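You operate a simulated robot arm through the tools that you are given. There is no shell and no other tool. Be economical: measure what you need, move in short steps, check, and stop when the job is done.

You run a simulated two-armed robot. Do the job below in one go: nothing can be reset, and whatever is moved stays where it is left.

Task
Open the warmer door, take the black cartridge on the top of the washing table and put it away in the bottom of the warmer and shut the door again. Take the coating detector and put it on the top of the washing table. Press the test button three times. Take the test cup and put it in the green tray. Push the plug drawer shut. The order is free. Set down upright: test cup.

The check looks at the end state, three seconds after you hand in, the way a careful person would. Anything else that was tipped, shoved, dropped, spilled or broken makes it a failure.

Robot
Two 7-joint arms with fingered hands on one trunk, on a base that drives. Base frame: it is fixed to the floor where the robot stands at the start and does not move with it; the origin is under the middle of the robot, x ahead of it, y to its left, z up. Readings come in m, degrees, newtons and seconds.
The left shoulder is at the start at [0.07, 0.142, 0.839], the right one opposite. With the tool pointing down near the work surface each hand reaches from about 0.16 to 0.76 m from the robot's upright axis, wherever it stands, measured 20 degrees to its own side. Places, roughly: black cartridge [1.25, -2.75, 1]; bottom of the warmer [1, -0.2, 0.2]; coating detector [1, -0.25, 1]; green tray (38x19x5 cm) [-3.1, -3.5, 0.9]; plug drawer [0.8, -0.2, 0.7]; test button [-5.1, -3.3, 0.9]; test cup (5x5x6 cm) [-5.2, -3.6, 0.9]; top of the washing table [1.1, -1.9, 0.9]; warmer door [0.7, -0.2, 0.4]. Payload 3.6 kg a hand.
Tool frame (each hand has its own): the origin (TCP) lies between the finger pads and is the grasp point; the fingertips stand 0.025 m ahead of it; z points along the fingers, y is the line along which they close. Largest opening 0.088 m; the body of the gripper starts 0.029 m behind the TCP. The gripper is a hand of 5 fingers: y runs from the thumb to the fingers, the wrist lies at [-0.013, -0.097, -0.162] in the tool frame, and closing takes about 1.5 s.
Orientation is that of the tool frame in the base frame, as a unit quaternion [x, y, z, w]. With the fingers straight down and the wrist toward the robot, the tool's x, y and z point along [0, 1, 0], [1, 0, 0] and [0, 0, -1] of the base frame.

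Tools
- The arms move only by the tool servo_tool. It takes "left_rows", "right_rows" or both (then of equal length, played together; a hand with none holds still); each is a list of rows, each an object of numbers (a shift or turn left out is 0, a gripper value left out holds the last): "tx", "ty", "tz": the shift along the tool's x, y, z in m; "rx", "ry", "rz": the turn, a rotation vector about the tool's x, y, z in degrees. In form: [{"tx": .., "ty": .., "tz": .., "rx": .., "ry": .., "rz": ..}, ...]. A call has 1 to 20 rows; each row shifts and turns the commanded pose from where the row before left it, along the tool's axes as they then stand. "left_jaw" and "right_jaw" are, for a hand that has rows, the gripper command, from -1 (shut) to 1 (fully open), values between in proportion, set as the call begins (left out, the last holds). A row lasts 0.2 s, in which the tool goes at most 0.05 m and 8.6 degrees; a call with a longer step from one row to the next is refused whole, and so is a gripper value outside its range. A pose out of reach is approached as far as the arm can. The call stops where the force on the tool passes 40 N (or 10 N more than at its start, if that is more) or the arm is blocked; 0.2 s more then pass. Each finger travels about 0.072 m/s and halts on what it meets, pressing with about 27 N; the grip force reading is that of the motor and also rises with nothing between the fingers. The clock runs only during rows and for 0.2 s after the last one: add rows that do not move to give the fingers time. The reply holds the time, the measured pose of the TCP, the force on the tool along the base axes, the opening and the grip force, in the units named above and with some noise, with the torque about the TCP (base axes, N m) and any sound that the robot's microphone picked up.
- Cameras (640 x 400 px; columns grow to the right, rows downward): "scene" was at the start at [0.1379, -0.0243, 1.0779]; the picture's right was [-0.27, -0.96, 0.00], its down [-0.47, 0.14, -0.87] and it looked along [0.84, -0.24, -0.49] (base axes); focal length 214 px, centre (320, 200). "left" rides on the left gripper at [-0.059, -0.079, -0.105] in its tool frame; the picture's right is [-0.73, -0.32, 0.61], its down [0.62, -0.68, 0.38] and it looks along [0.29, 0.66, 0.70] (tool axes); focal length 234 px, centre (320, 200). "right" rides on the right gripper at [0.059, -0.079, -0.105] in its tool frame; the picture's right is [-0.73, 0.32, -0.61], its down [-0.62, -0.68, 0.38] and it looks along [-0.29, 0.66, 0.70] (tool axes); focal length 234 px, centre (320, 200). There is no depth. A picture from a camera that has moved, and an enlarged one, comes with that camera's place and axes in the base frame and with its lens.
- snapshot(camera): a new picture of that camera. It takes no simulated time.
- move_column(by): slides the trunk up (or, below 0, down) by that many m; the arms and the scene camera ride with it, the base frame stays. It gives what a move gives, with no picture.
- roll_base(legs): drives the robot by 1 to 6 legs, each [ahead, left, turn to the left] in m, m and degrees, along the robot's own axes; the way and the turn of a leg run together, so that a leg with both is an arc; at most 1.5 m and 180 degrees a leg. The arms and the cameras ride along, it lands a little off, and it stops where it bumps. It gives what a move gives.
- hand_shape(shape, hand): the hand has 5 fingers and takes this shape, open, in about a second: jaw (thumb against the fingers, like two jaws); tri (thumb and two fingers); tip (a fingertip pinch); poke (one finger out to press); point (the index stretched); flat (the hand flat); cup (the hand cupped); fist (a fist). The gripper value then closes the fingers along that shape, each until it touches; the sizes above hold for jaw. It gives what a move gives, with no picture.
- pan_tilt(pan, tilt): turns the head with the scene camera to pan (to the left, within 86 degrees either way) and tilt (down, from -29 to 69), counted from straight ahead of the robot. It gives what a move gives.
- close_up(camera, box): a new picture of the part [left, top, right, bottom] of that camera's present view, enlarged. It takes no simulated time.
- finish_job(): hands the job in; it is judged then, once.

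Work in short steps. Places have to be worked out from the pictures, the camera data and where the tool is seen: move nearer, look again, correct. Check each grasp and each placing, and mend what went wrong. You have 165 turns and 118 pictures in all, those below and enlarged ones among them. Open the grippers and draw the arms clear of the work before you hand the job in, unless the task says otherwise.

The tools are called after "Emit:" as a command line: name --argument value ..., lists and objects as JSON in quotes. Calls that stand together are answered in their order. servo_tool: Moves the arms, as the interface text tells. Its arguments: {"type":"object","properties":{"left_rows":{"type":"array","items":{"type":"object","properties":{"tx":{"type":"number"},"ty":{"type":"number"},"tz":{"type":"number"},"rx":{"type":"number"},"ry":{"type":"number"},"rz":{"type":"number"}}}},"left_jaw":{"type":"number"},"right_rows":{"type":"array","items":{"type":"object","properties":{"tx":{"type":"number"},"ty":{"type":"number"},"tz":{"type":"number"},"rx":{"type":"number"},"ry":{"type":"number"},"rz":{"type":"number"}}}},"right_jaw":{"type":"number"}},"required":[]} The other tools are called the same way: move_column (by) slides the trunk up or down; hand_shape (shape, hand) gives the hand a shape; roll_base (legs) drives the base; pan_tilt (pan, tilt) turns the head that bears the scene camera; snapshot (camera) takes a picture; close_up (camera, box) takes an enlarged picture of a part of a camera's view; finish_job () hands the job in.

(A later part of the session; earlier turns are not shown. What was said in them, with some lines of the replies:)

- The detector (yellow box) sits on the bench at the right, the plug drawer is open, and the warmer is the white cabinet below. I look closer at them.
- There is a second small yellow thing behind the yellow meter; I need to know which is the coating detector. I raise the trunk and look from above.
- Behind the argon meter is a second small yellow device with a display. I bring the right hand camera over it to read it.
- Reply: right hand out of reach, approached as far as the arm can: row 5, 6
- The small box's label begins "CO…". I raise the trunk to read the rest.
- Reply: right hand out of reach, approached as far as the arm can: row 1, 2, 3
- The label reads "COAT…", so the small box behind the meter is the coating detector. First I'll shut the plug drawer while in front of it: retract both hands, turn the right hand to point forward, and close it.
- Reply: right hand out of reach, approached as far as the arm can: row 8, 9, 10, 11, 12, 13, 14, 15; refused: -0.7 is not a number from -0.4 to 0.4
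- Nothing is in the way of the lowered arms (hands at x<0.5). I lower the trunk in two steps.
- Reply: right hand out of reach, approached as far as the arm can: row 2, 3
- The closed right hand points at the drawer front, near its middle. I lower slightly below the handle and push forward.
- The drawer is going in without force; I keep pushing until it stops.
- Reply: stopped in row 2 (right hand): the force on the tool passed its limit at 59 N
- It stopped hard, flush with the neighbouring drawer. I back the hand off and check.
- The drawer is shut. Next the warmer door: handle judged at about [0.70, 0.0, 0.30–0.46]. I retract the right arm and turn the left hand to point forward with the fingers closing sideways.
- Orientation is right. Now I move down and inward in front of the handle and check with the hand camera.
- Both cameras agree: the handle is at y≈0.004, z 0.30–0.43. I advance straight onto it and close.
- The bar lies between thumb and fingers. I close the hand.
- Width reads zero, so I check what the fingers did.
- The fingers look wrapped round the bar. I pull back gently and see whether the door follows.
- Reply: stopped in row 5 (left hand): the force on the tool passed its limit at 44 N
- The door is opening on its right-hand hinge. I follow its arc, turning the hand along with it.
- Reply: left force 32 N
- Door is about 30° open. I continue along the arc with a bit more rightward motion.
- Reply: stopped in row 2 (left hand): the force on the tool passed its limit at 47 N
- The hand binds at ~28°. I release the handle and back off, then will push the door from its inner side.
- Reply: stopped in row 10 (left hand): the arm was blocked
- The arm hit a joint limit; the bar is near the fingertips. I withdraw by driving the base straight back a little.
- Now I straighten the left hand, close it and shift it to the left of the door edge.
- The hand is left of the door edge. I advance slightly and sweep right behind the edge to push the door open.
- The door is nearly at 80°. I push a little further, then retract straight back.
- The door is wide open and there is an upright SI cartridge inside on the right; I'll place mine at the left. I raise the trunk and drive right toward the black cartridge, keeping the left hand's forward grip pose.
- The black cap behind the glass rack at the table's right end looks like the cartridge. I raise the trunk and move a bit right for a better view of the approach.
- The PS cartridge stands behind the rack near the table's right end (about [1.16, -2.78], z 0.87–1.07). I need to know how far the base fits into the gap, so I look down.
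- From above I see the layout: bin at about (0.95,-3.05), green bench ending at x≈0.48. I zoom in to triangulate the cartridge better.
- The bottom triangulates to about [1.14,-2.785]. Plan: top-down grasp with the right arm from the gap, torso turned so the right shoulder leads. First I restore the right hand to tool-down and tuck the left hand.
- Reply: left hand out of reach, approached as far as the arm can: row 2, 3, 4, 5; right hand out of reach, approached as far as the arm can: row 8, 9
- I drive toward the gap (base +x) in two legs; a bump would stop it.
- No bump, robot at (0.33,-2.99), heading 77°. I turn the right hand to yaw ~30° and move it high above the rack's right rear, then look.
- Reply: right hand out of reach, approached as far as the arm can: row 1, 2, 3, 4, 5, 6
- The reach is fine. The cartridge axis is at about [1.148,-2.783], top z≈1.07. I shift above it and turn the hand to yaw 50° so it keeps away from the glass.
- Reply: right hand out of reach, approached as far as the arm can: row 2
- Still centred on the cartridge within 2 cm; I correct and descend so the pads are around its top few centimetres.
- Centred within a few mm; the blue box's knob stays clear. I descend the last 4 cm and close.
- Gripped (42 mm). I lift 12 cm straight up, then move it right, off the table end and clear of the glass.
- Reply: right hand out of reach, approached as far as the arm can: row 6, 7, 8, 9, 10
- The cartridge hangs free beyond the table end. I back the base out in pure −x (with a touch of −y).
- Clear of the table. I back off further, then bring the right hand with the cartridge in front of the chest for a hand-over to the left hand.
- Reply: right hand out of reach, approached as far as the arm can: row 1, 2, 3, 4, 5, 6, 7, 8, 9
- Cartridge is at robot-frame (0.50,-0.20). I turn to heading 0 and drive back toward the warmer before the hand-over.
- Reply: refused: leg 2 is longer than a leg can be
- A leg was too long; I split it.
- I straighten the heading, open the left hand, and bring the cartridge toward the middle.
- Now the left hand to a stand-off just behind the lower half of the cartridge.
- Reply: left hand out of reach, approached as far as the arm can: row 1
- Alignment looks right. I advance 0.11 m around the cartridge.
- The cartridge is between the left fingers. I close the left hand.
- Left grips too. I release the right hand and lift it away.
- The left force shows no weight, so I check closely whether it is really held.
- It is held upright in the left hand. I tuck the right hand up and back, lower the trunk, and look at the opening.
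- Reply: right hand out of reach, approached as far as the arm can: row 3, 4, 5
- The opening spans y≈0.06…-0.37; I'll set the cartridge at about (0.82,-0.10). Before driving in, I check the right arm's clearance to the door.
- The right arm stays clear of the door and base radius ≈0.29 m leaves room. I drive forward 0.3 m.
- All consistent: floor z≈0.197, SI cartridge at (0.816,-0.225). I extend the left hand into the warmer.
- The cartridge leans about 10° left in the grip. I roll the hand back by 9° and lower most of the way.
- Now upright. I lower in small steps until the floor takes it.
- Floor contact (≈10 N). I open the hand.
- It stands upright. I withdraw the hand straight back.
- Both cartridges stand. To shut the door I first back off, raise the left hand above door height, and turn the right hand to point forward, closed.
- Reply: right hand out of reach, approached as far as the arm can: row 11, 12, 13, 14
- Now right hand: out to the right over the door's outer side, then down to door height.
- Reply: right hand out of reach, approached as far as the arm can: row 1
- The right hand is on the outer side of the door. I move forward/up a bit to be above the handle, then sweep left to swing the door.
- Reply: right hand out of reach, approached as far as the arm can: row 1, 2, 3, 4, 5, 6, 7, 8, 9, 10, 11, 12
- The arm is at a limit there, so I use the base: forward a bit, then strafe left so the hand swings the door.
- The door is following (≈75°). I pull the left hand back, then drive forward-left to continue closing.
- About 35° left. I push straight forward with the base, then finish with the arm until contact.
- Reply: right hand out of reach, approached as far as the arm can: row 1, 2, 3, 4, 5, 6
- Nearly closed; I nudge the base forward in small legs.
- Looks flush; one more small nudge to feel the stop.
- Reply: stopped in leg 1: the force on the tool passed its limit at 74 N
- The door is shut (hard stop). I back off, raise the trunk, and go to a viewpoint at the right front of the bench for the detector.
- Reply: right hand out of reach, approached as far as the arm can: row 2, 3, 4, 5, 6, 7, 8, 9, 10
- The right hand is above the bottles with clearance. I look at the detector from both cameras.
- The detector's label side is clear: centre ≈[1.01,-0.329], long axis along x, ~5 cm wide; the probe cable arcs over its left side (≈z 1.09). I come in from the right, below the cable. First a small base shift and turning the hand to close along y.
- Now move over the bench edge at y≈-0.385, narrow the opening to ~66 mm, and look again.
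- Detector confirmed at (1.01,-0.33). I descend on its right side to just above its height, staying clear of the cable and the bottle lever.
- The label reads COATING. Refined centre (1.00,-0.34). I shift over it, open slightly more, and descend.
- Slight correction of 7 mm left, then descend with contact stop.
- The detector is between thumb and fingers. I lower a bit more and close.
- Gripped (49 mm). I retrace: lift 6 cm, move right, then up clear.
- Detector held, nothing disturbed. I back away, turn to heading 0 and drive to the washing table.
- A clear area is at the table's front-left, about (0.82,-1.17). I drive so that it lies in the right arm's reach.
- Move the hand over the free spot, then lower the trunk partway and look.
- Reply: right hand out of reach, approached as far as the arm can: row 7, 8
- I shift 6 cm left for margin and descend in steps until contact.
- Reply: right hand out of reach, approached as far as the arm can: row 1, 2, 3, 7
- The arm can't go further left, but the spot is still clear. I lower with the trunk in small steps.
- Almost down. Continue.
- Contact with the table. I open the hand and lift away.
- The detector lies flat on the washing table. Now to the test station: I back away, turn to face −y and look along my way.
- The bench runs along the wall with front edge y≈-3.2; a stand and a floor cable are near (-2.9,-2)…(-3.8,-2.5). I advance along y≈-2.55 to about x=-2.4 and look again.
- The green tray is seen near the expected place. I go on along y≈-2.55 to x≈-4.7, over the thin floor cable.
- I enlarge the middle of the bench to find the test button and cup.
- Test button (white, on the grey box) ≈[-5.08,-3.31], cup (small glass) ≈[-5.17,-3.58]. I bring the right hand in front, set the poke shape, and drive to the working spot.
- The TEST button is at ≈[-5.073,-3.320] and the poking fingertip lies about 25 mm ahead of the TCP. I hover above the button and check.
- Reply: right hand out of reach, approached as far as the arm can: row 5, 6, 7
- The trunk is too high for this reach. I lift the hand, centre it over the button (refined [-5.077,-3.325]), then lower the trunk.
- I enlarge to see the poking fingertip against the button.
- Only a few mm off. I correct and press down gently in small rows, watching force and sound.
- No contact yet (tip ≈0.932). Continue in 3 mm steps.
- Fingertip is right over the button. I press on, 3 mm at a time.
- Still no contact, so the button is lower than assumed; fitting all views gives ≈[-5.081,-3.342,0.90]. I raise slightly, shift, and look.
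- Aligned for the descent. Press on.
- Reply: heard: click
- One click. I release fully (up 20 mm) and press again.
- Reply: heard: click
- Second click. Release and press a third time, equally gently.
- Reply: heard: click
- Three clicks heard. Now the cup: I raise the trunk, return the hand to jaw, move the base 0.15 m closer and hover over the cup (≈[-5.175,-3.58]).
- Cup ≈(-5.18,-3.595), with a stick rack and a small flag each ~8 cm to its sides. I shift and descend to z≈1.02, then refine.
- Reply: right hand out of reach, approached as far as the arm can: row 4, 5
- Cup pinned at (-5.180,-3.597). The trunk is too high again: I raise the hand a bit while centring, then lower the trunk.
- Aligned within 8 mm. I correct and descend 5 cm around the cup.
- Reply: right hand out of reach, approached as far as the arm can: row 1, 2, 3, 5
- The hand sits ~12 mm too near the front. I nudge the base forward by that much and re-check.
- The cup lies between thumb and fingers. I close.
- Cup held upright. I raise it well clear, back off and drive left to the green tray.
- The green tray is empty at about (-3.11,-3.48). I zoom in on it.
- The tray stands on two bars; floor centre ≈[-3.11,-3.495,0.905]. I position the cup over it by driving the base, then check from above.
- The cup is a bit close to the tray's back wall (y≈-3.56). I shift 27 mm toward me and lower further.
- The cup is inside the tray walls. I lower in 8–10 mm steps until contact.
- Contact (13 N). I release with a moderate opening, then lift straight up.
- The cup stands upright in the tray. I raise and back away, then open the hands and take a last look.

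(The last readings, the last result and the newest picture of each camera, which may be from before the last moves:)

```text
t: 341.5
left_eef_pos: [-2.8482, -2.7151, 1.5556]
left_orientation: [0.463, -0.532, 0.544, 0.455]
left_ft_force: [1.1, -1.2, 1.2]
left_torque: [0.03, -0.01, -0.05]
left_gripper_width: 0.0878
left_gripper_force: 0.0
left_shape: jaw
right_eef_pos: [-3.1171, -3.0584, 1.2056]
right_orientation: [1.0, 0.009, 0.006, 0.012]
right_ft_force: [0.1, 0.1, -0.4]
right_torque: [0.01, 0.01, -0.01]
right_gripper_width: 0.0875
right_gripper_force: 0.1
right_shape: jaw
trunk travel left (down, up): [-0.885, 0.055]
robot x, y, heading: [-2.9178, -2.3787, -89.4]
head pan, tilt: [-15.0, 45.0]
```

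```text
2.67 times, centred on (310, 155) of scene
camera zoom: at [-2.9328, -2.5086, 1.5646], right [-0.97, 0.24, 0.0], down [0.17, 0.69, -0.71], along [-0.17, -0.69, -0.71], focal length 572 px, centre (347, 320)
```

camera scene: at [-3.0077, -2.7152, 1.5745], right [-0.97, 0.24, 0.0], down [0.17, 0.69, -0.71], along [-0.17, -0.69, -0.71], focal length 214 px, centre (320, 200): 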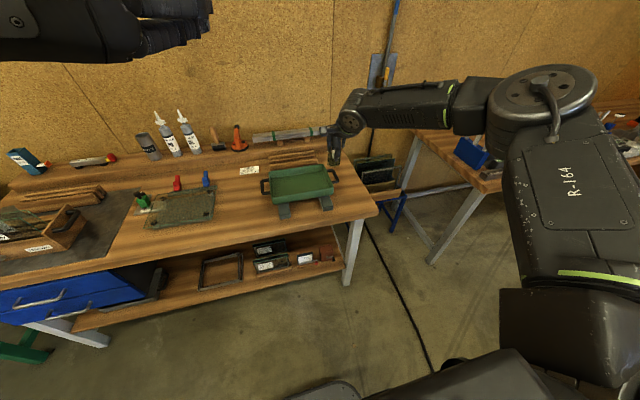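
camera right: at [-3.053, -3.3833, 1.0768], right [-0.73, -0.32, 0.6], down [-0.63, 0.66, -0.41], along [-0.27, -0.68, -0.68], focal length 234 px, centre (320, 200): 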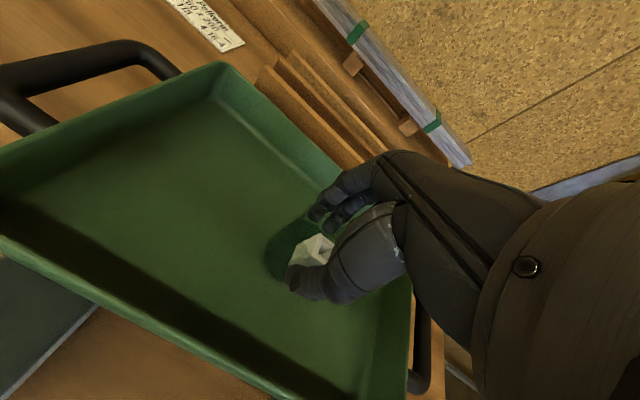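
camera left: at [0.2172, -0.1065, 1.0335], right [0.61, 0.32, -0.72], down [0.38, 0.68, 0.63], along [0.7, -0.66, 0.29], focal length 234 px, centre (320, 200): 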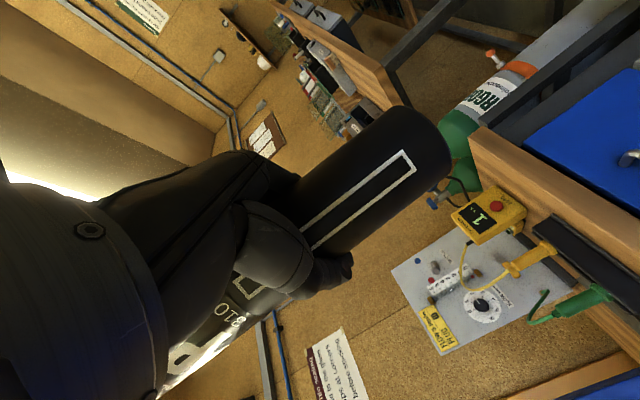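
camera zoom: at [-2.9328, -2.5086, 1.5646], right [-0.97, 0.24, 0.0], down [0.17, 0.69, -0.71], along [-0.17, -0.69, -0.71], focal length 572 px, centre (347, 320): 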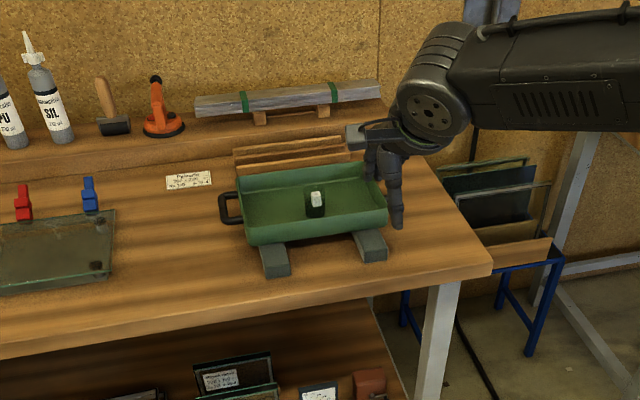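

All placed. As a last check I move to free floor and look back at the warmer and drawer.

Emit:
roll_base --legs '[[0.1, 1.3, 0], [0, 0.3, 0], [0, 0, 120]]'

Emit:
pan_tilt --pan 10 --tilt 15

Emit:
snapshot --camera "scene"

```text
t: 342.7
left_eef_pos: [-2.8216, -2.7188, 1.5551]
left_orientation: [0.462, -0.532, 0.544, 0.455]
left_ft_force: [-0.6, -0.2, -0.3]
left_torque: [0.04, -0.02, 0.0]
left_gripper_width: 0.0877
left_gripper_force: 0.0
left_shape: jaw
right_eef_pos: [-3.0895, -3.0612, 1.2054]
right_orientation: [1.0, 0.01, 0.007, 0.013]
right_ft_force: [0.0, -0.1, 1.0]
right_torque: [-0.04, -0.01, 0.01]
right_gripper_width: 0.0875
right_gripper_force: 0.1
right_shape: jaw
trunk travel left (down, up): [-0.885, 0.055]
robot x, y, heading: [-2.8818, -2.3827, -89.2]
head pan, tilt: [-15.0, 45.0]
stopped in leg 1: the robot was blocked; the commanded pose is now the measured one
```

```text
t: 343.7
left_eef_pos: [-2.817, -2.718, 1.5545]
left_orientation: [0.464, -0.531, 0.544, 0.455]
left_ft_force: [-0.2, -0.4, 0.0]
left_torque: [-0.01, 0.01, 0.0]
left_gripper_width: 0.0875
left_gripper_force: 0.1
left_shape: jaw
right_eef_pos: [-3.0861, -3.0603, 1.2051]
right_orientation: [1.0, 0.008, 0.007, 0.013]
right_ft_force: [0.5, 0.9, -0.7]
right_torque: [0.02, 0.02, 0.0]
right_gripper_width: 0.0875
right_gripper_force: 0.0
right_shape: jaw
trunk travel left (down, up): [-0.885, 0.055]
robot x, y, heading: [-2.8839, -2.3828, -89.2]
head pan, tilt: [10.0, 15.0]
```

```text
7 pictures are left
camera scene: at [-2.8642, -2.5242, 1.6113], right [-0.98, -0.19, 0.0], down [-0.05, 0.26, -0.97], along [0.18, -0.95, -0.26], focal length 214 px, centre (320, 200)
```

scene: 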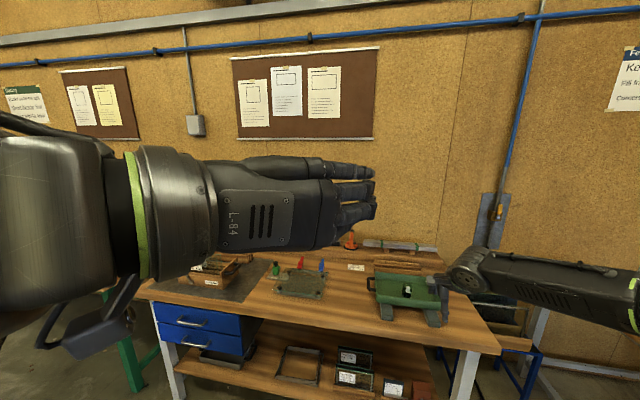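

The base is blocked on its left by something; I must see what it is before moving.

Emit:
pan_tilt --pan 86 --tilt 50

Emit:
snapshot --camera "scene"

```text
t: 345.1
left_eef_pos: [-2.8188, -2.7171, 1.5544]
left_orientation: [0.463, -0.532, 0.544, 0.454]
left_ft_force: [0.1, -0.2, 0.6]
left_torque: [-0.01, 0.01, 0.02]
left_gripper_width: 0.088
left_gripper_force: 0.0
left_shape: jaw
right_eef_pos: [-3.087, -3.0607, 1.2054]
right_orientation: [1.0, 0.009, 0.008, 0.012]
right_ft_force: [-0.1, 0.0, -0.7]
right_torque: [0.02, 0.02, -0.01]
right_gripper_width: 0.0873
right_gripper_force: 0.1
right_shape: jaw
trunk travel left (down, up): [-0.885, 0.055]
robot x, y, heading: [-2.8896, -2.3805, -89.2]
head pan, tilt: [85.9, 50.0]
```

```text
6 pictures are left
camera scene: at [-2.8057, -2.4369, 1.5577], right [-0.06, -1.0, 0.0], down [-0.76, 0.04, -0.64], along [0.64, -0.04, -0.77], focal length 214 px, centre (320, 200)
```

scene: 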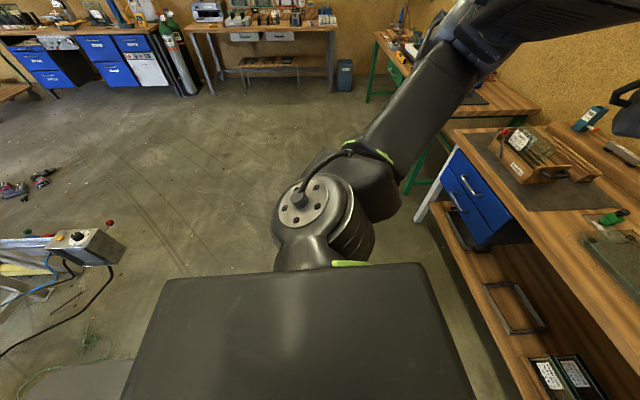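

The stand I saw earlier must be right behind me. I move forward away from it, then left, and turn to inspect it and the warmer.

Emit:
roll_base --legs '[[0.25, 0, 0], [0, 1.3, 0], [0.0, 0, -120]]'

Emit:
pan_tilt --pan 0 --tilt 25

Emit:
snapshot --camera "scene"

```text
t: 358.2
left_eef_pos: [-1.9138, -2.4751, 1.5544]
left_orientation: [-0.253, -0.658, -0.148, 0.694]
left_ft_force: [-0.4, 0.7, 1.3]
left_torque: [-0.03, -0.01, 0.04]
left_gripper_width: 0.0877
left_gripper_force: 0.1
left_shape: jaw
right_eef_pos: [-2.0463, -2.0601, 1.205]
right_orientation: [-0.475, 0.88, 0.008, -0.012]
right_ft_force: [0.2, -0.3, 0.6]
right_torque: [0.03, 0.01, 0.0]
right_gripper_width: 0.0877
right_gripper_force: 0.1
right_shape: jaw
trunk travel left (down, up): [-0.885, 0.055]
robot x, y, heading: [-1.5989, -2.6095, 146.5]
head pan, tilt: [85.9, 50.0]
```

```text
t: 359.8
left_eef_pos: [-1.9129, -2.4751, 1.5538]
left_orientation: [-0.253, -0.658, -0.148, 0.694]
left_ft_force: [0.2, 0.1, -1.0]
left_torque: [0.0, 0.02, 0.0]
left_gripper_width: 0.0878
left_gripper_force: 0.1
left_shape: jaw
right_eef_pos: [-2.0451, -2.0612, 1.2047]
right_orientation: [-0.476, 0.879, 0.007, -0.011]
right_ft_force: [-0.3, -1.0, -0.2]
right_torque: [0.01, 0.0, 0.0]
right_gripper_width: 0.0876
right_gripper_force: 0.0
right_shape: jaw
trunk travel left (down, up): [-0.885, 0.055]
robot x, y, heading: [-1.5969, -2.6063, 146.4]
head pan, tilt: [0.0, 25.0]
```

```text
5 pictures are left
camera scene: at [-1.718, -2.5303, 1.5951], right [0.55, 0.84, 0.0], down [0.35, -0.23, -0.91], along [-0.76, 0.5, -0.42], focal length 214 px, centre (320, 200)
```

scene: 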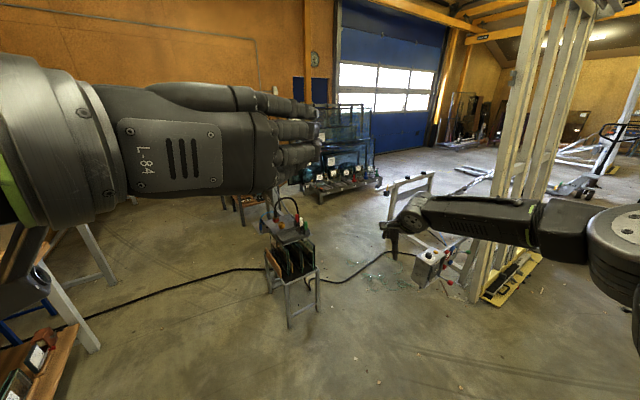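

The glass stand is upright and undisturbed. Now a final look at the warmer.

Emit:
roll_base --legs '[[0, 0, -100]]'

Emit:
pan_tilt --pan -4 --tilt 20

Emit:
close_up --camera "scene" --box '[220, 110, 420, 240]'

```text
t: 364.4
left_eef_pos: [-1.4051, -2.3289, 1.5556]
left_orientation: [0.67, 0.222, 0.63, -0.324]
left_ft_force: [0.3, 1.0, -0.2]
left_torque: [0.0, -0.05, -0.01]
left_gripper_width: 0.0879
left_gripper_force: 0.1
left_shape: jaw
right_eef_pos: [-0.972, -2.2811, 1.2045]
right_orientation: [0.381, 0.925, 0.015, -0.001]
right_ft_force: [-0.3, -0.8, -0.5]
right_torque: [-0.02, -0.02, 0.03]
right_gripper_width: 0.0875
right_gripper_force: 0.1
right_shape: jaw
trunk travel left (down, up): [-0.885, 0.055]
robot x, y, heading: [-1.5979, -2.6119, 45.4]
head pan, tilt: [0.0, 25.0]
```

```text
t: 365.1
left_eef_pos: [-1.4057, -2.3291, 1.5548]
left_orientation: [0.67, 0.221, 0.63, -0.325]
left_ft_force: [-0.2, 0.7, -0.6]
left_torque: [-0.02, -0.02, 0.0]
left_gripper_width: 0.0878
left_gripper_force: 0.0
left_shape: jaw
right_eef_pos: [-0.9727, -2.2806, 1.2045]
right_orientation: [0.38, 0.925, 0.014, -0.001]
right_ft_force: [0.0, -0.3, -0.2]
right_torque: [0.0, -0.02, -0.04]
right_gripper_width: 0.0878
right_gripper_force: 0.1
right_shape: jaw
trunk travel left (down, up): [-0.885, 0.055]
robot x, y, heading: [-1.5985, -2.6095, 44.9]
head pan, tilt: [-4.0, 20.0]
```

```text
3.08 times, centred on (320, 175) of scene
camera zoom: at [-1.4934, -2.5117, 1.6032], right [0.66, -0.75, 0.0], down [-0.26, -0.23, -0.94], along [0.71, 0.62, -0.34], focal length 660 px, centre (320, 277)
```

zoom: 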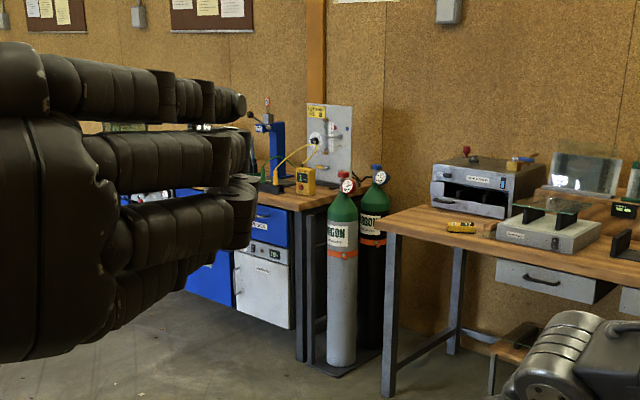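

The warmer door and the plug drawer are shut, the detector is on the washing table, and both hands are open and clear. I hand the job in.

Emit:
finish_job

```text
The job is handed in.
```

I finished every part of the task and handed the job in:
- **Cartridge:** it stands in the bottom of the warmer, and the door is shut.
- **Coating detector:** it lies on the washing table.
- **Test button:** I pressed it three times and heard a click each time.
- **Test cup:** it stands upright in the green tray.
- **Plug drawer:** it is shut.

While backing away from the tray, the base was blocked, probably by the glass-plate stand behind it. The stand looked upright and intact afterwards, but I can't rule out that it was touched.
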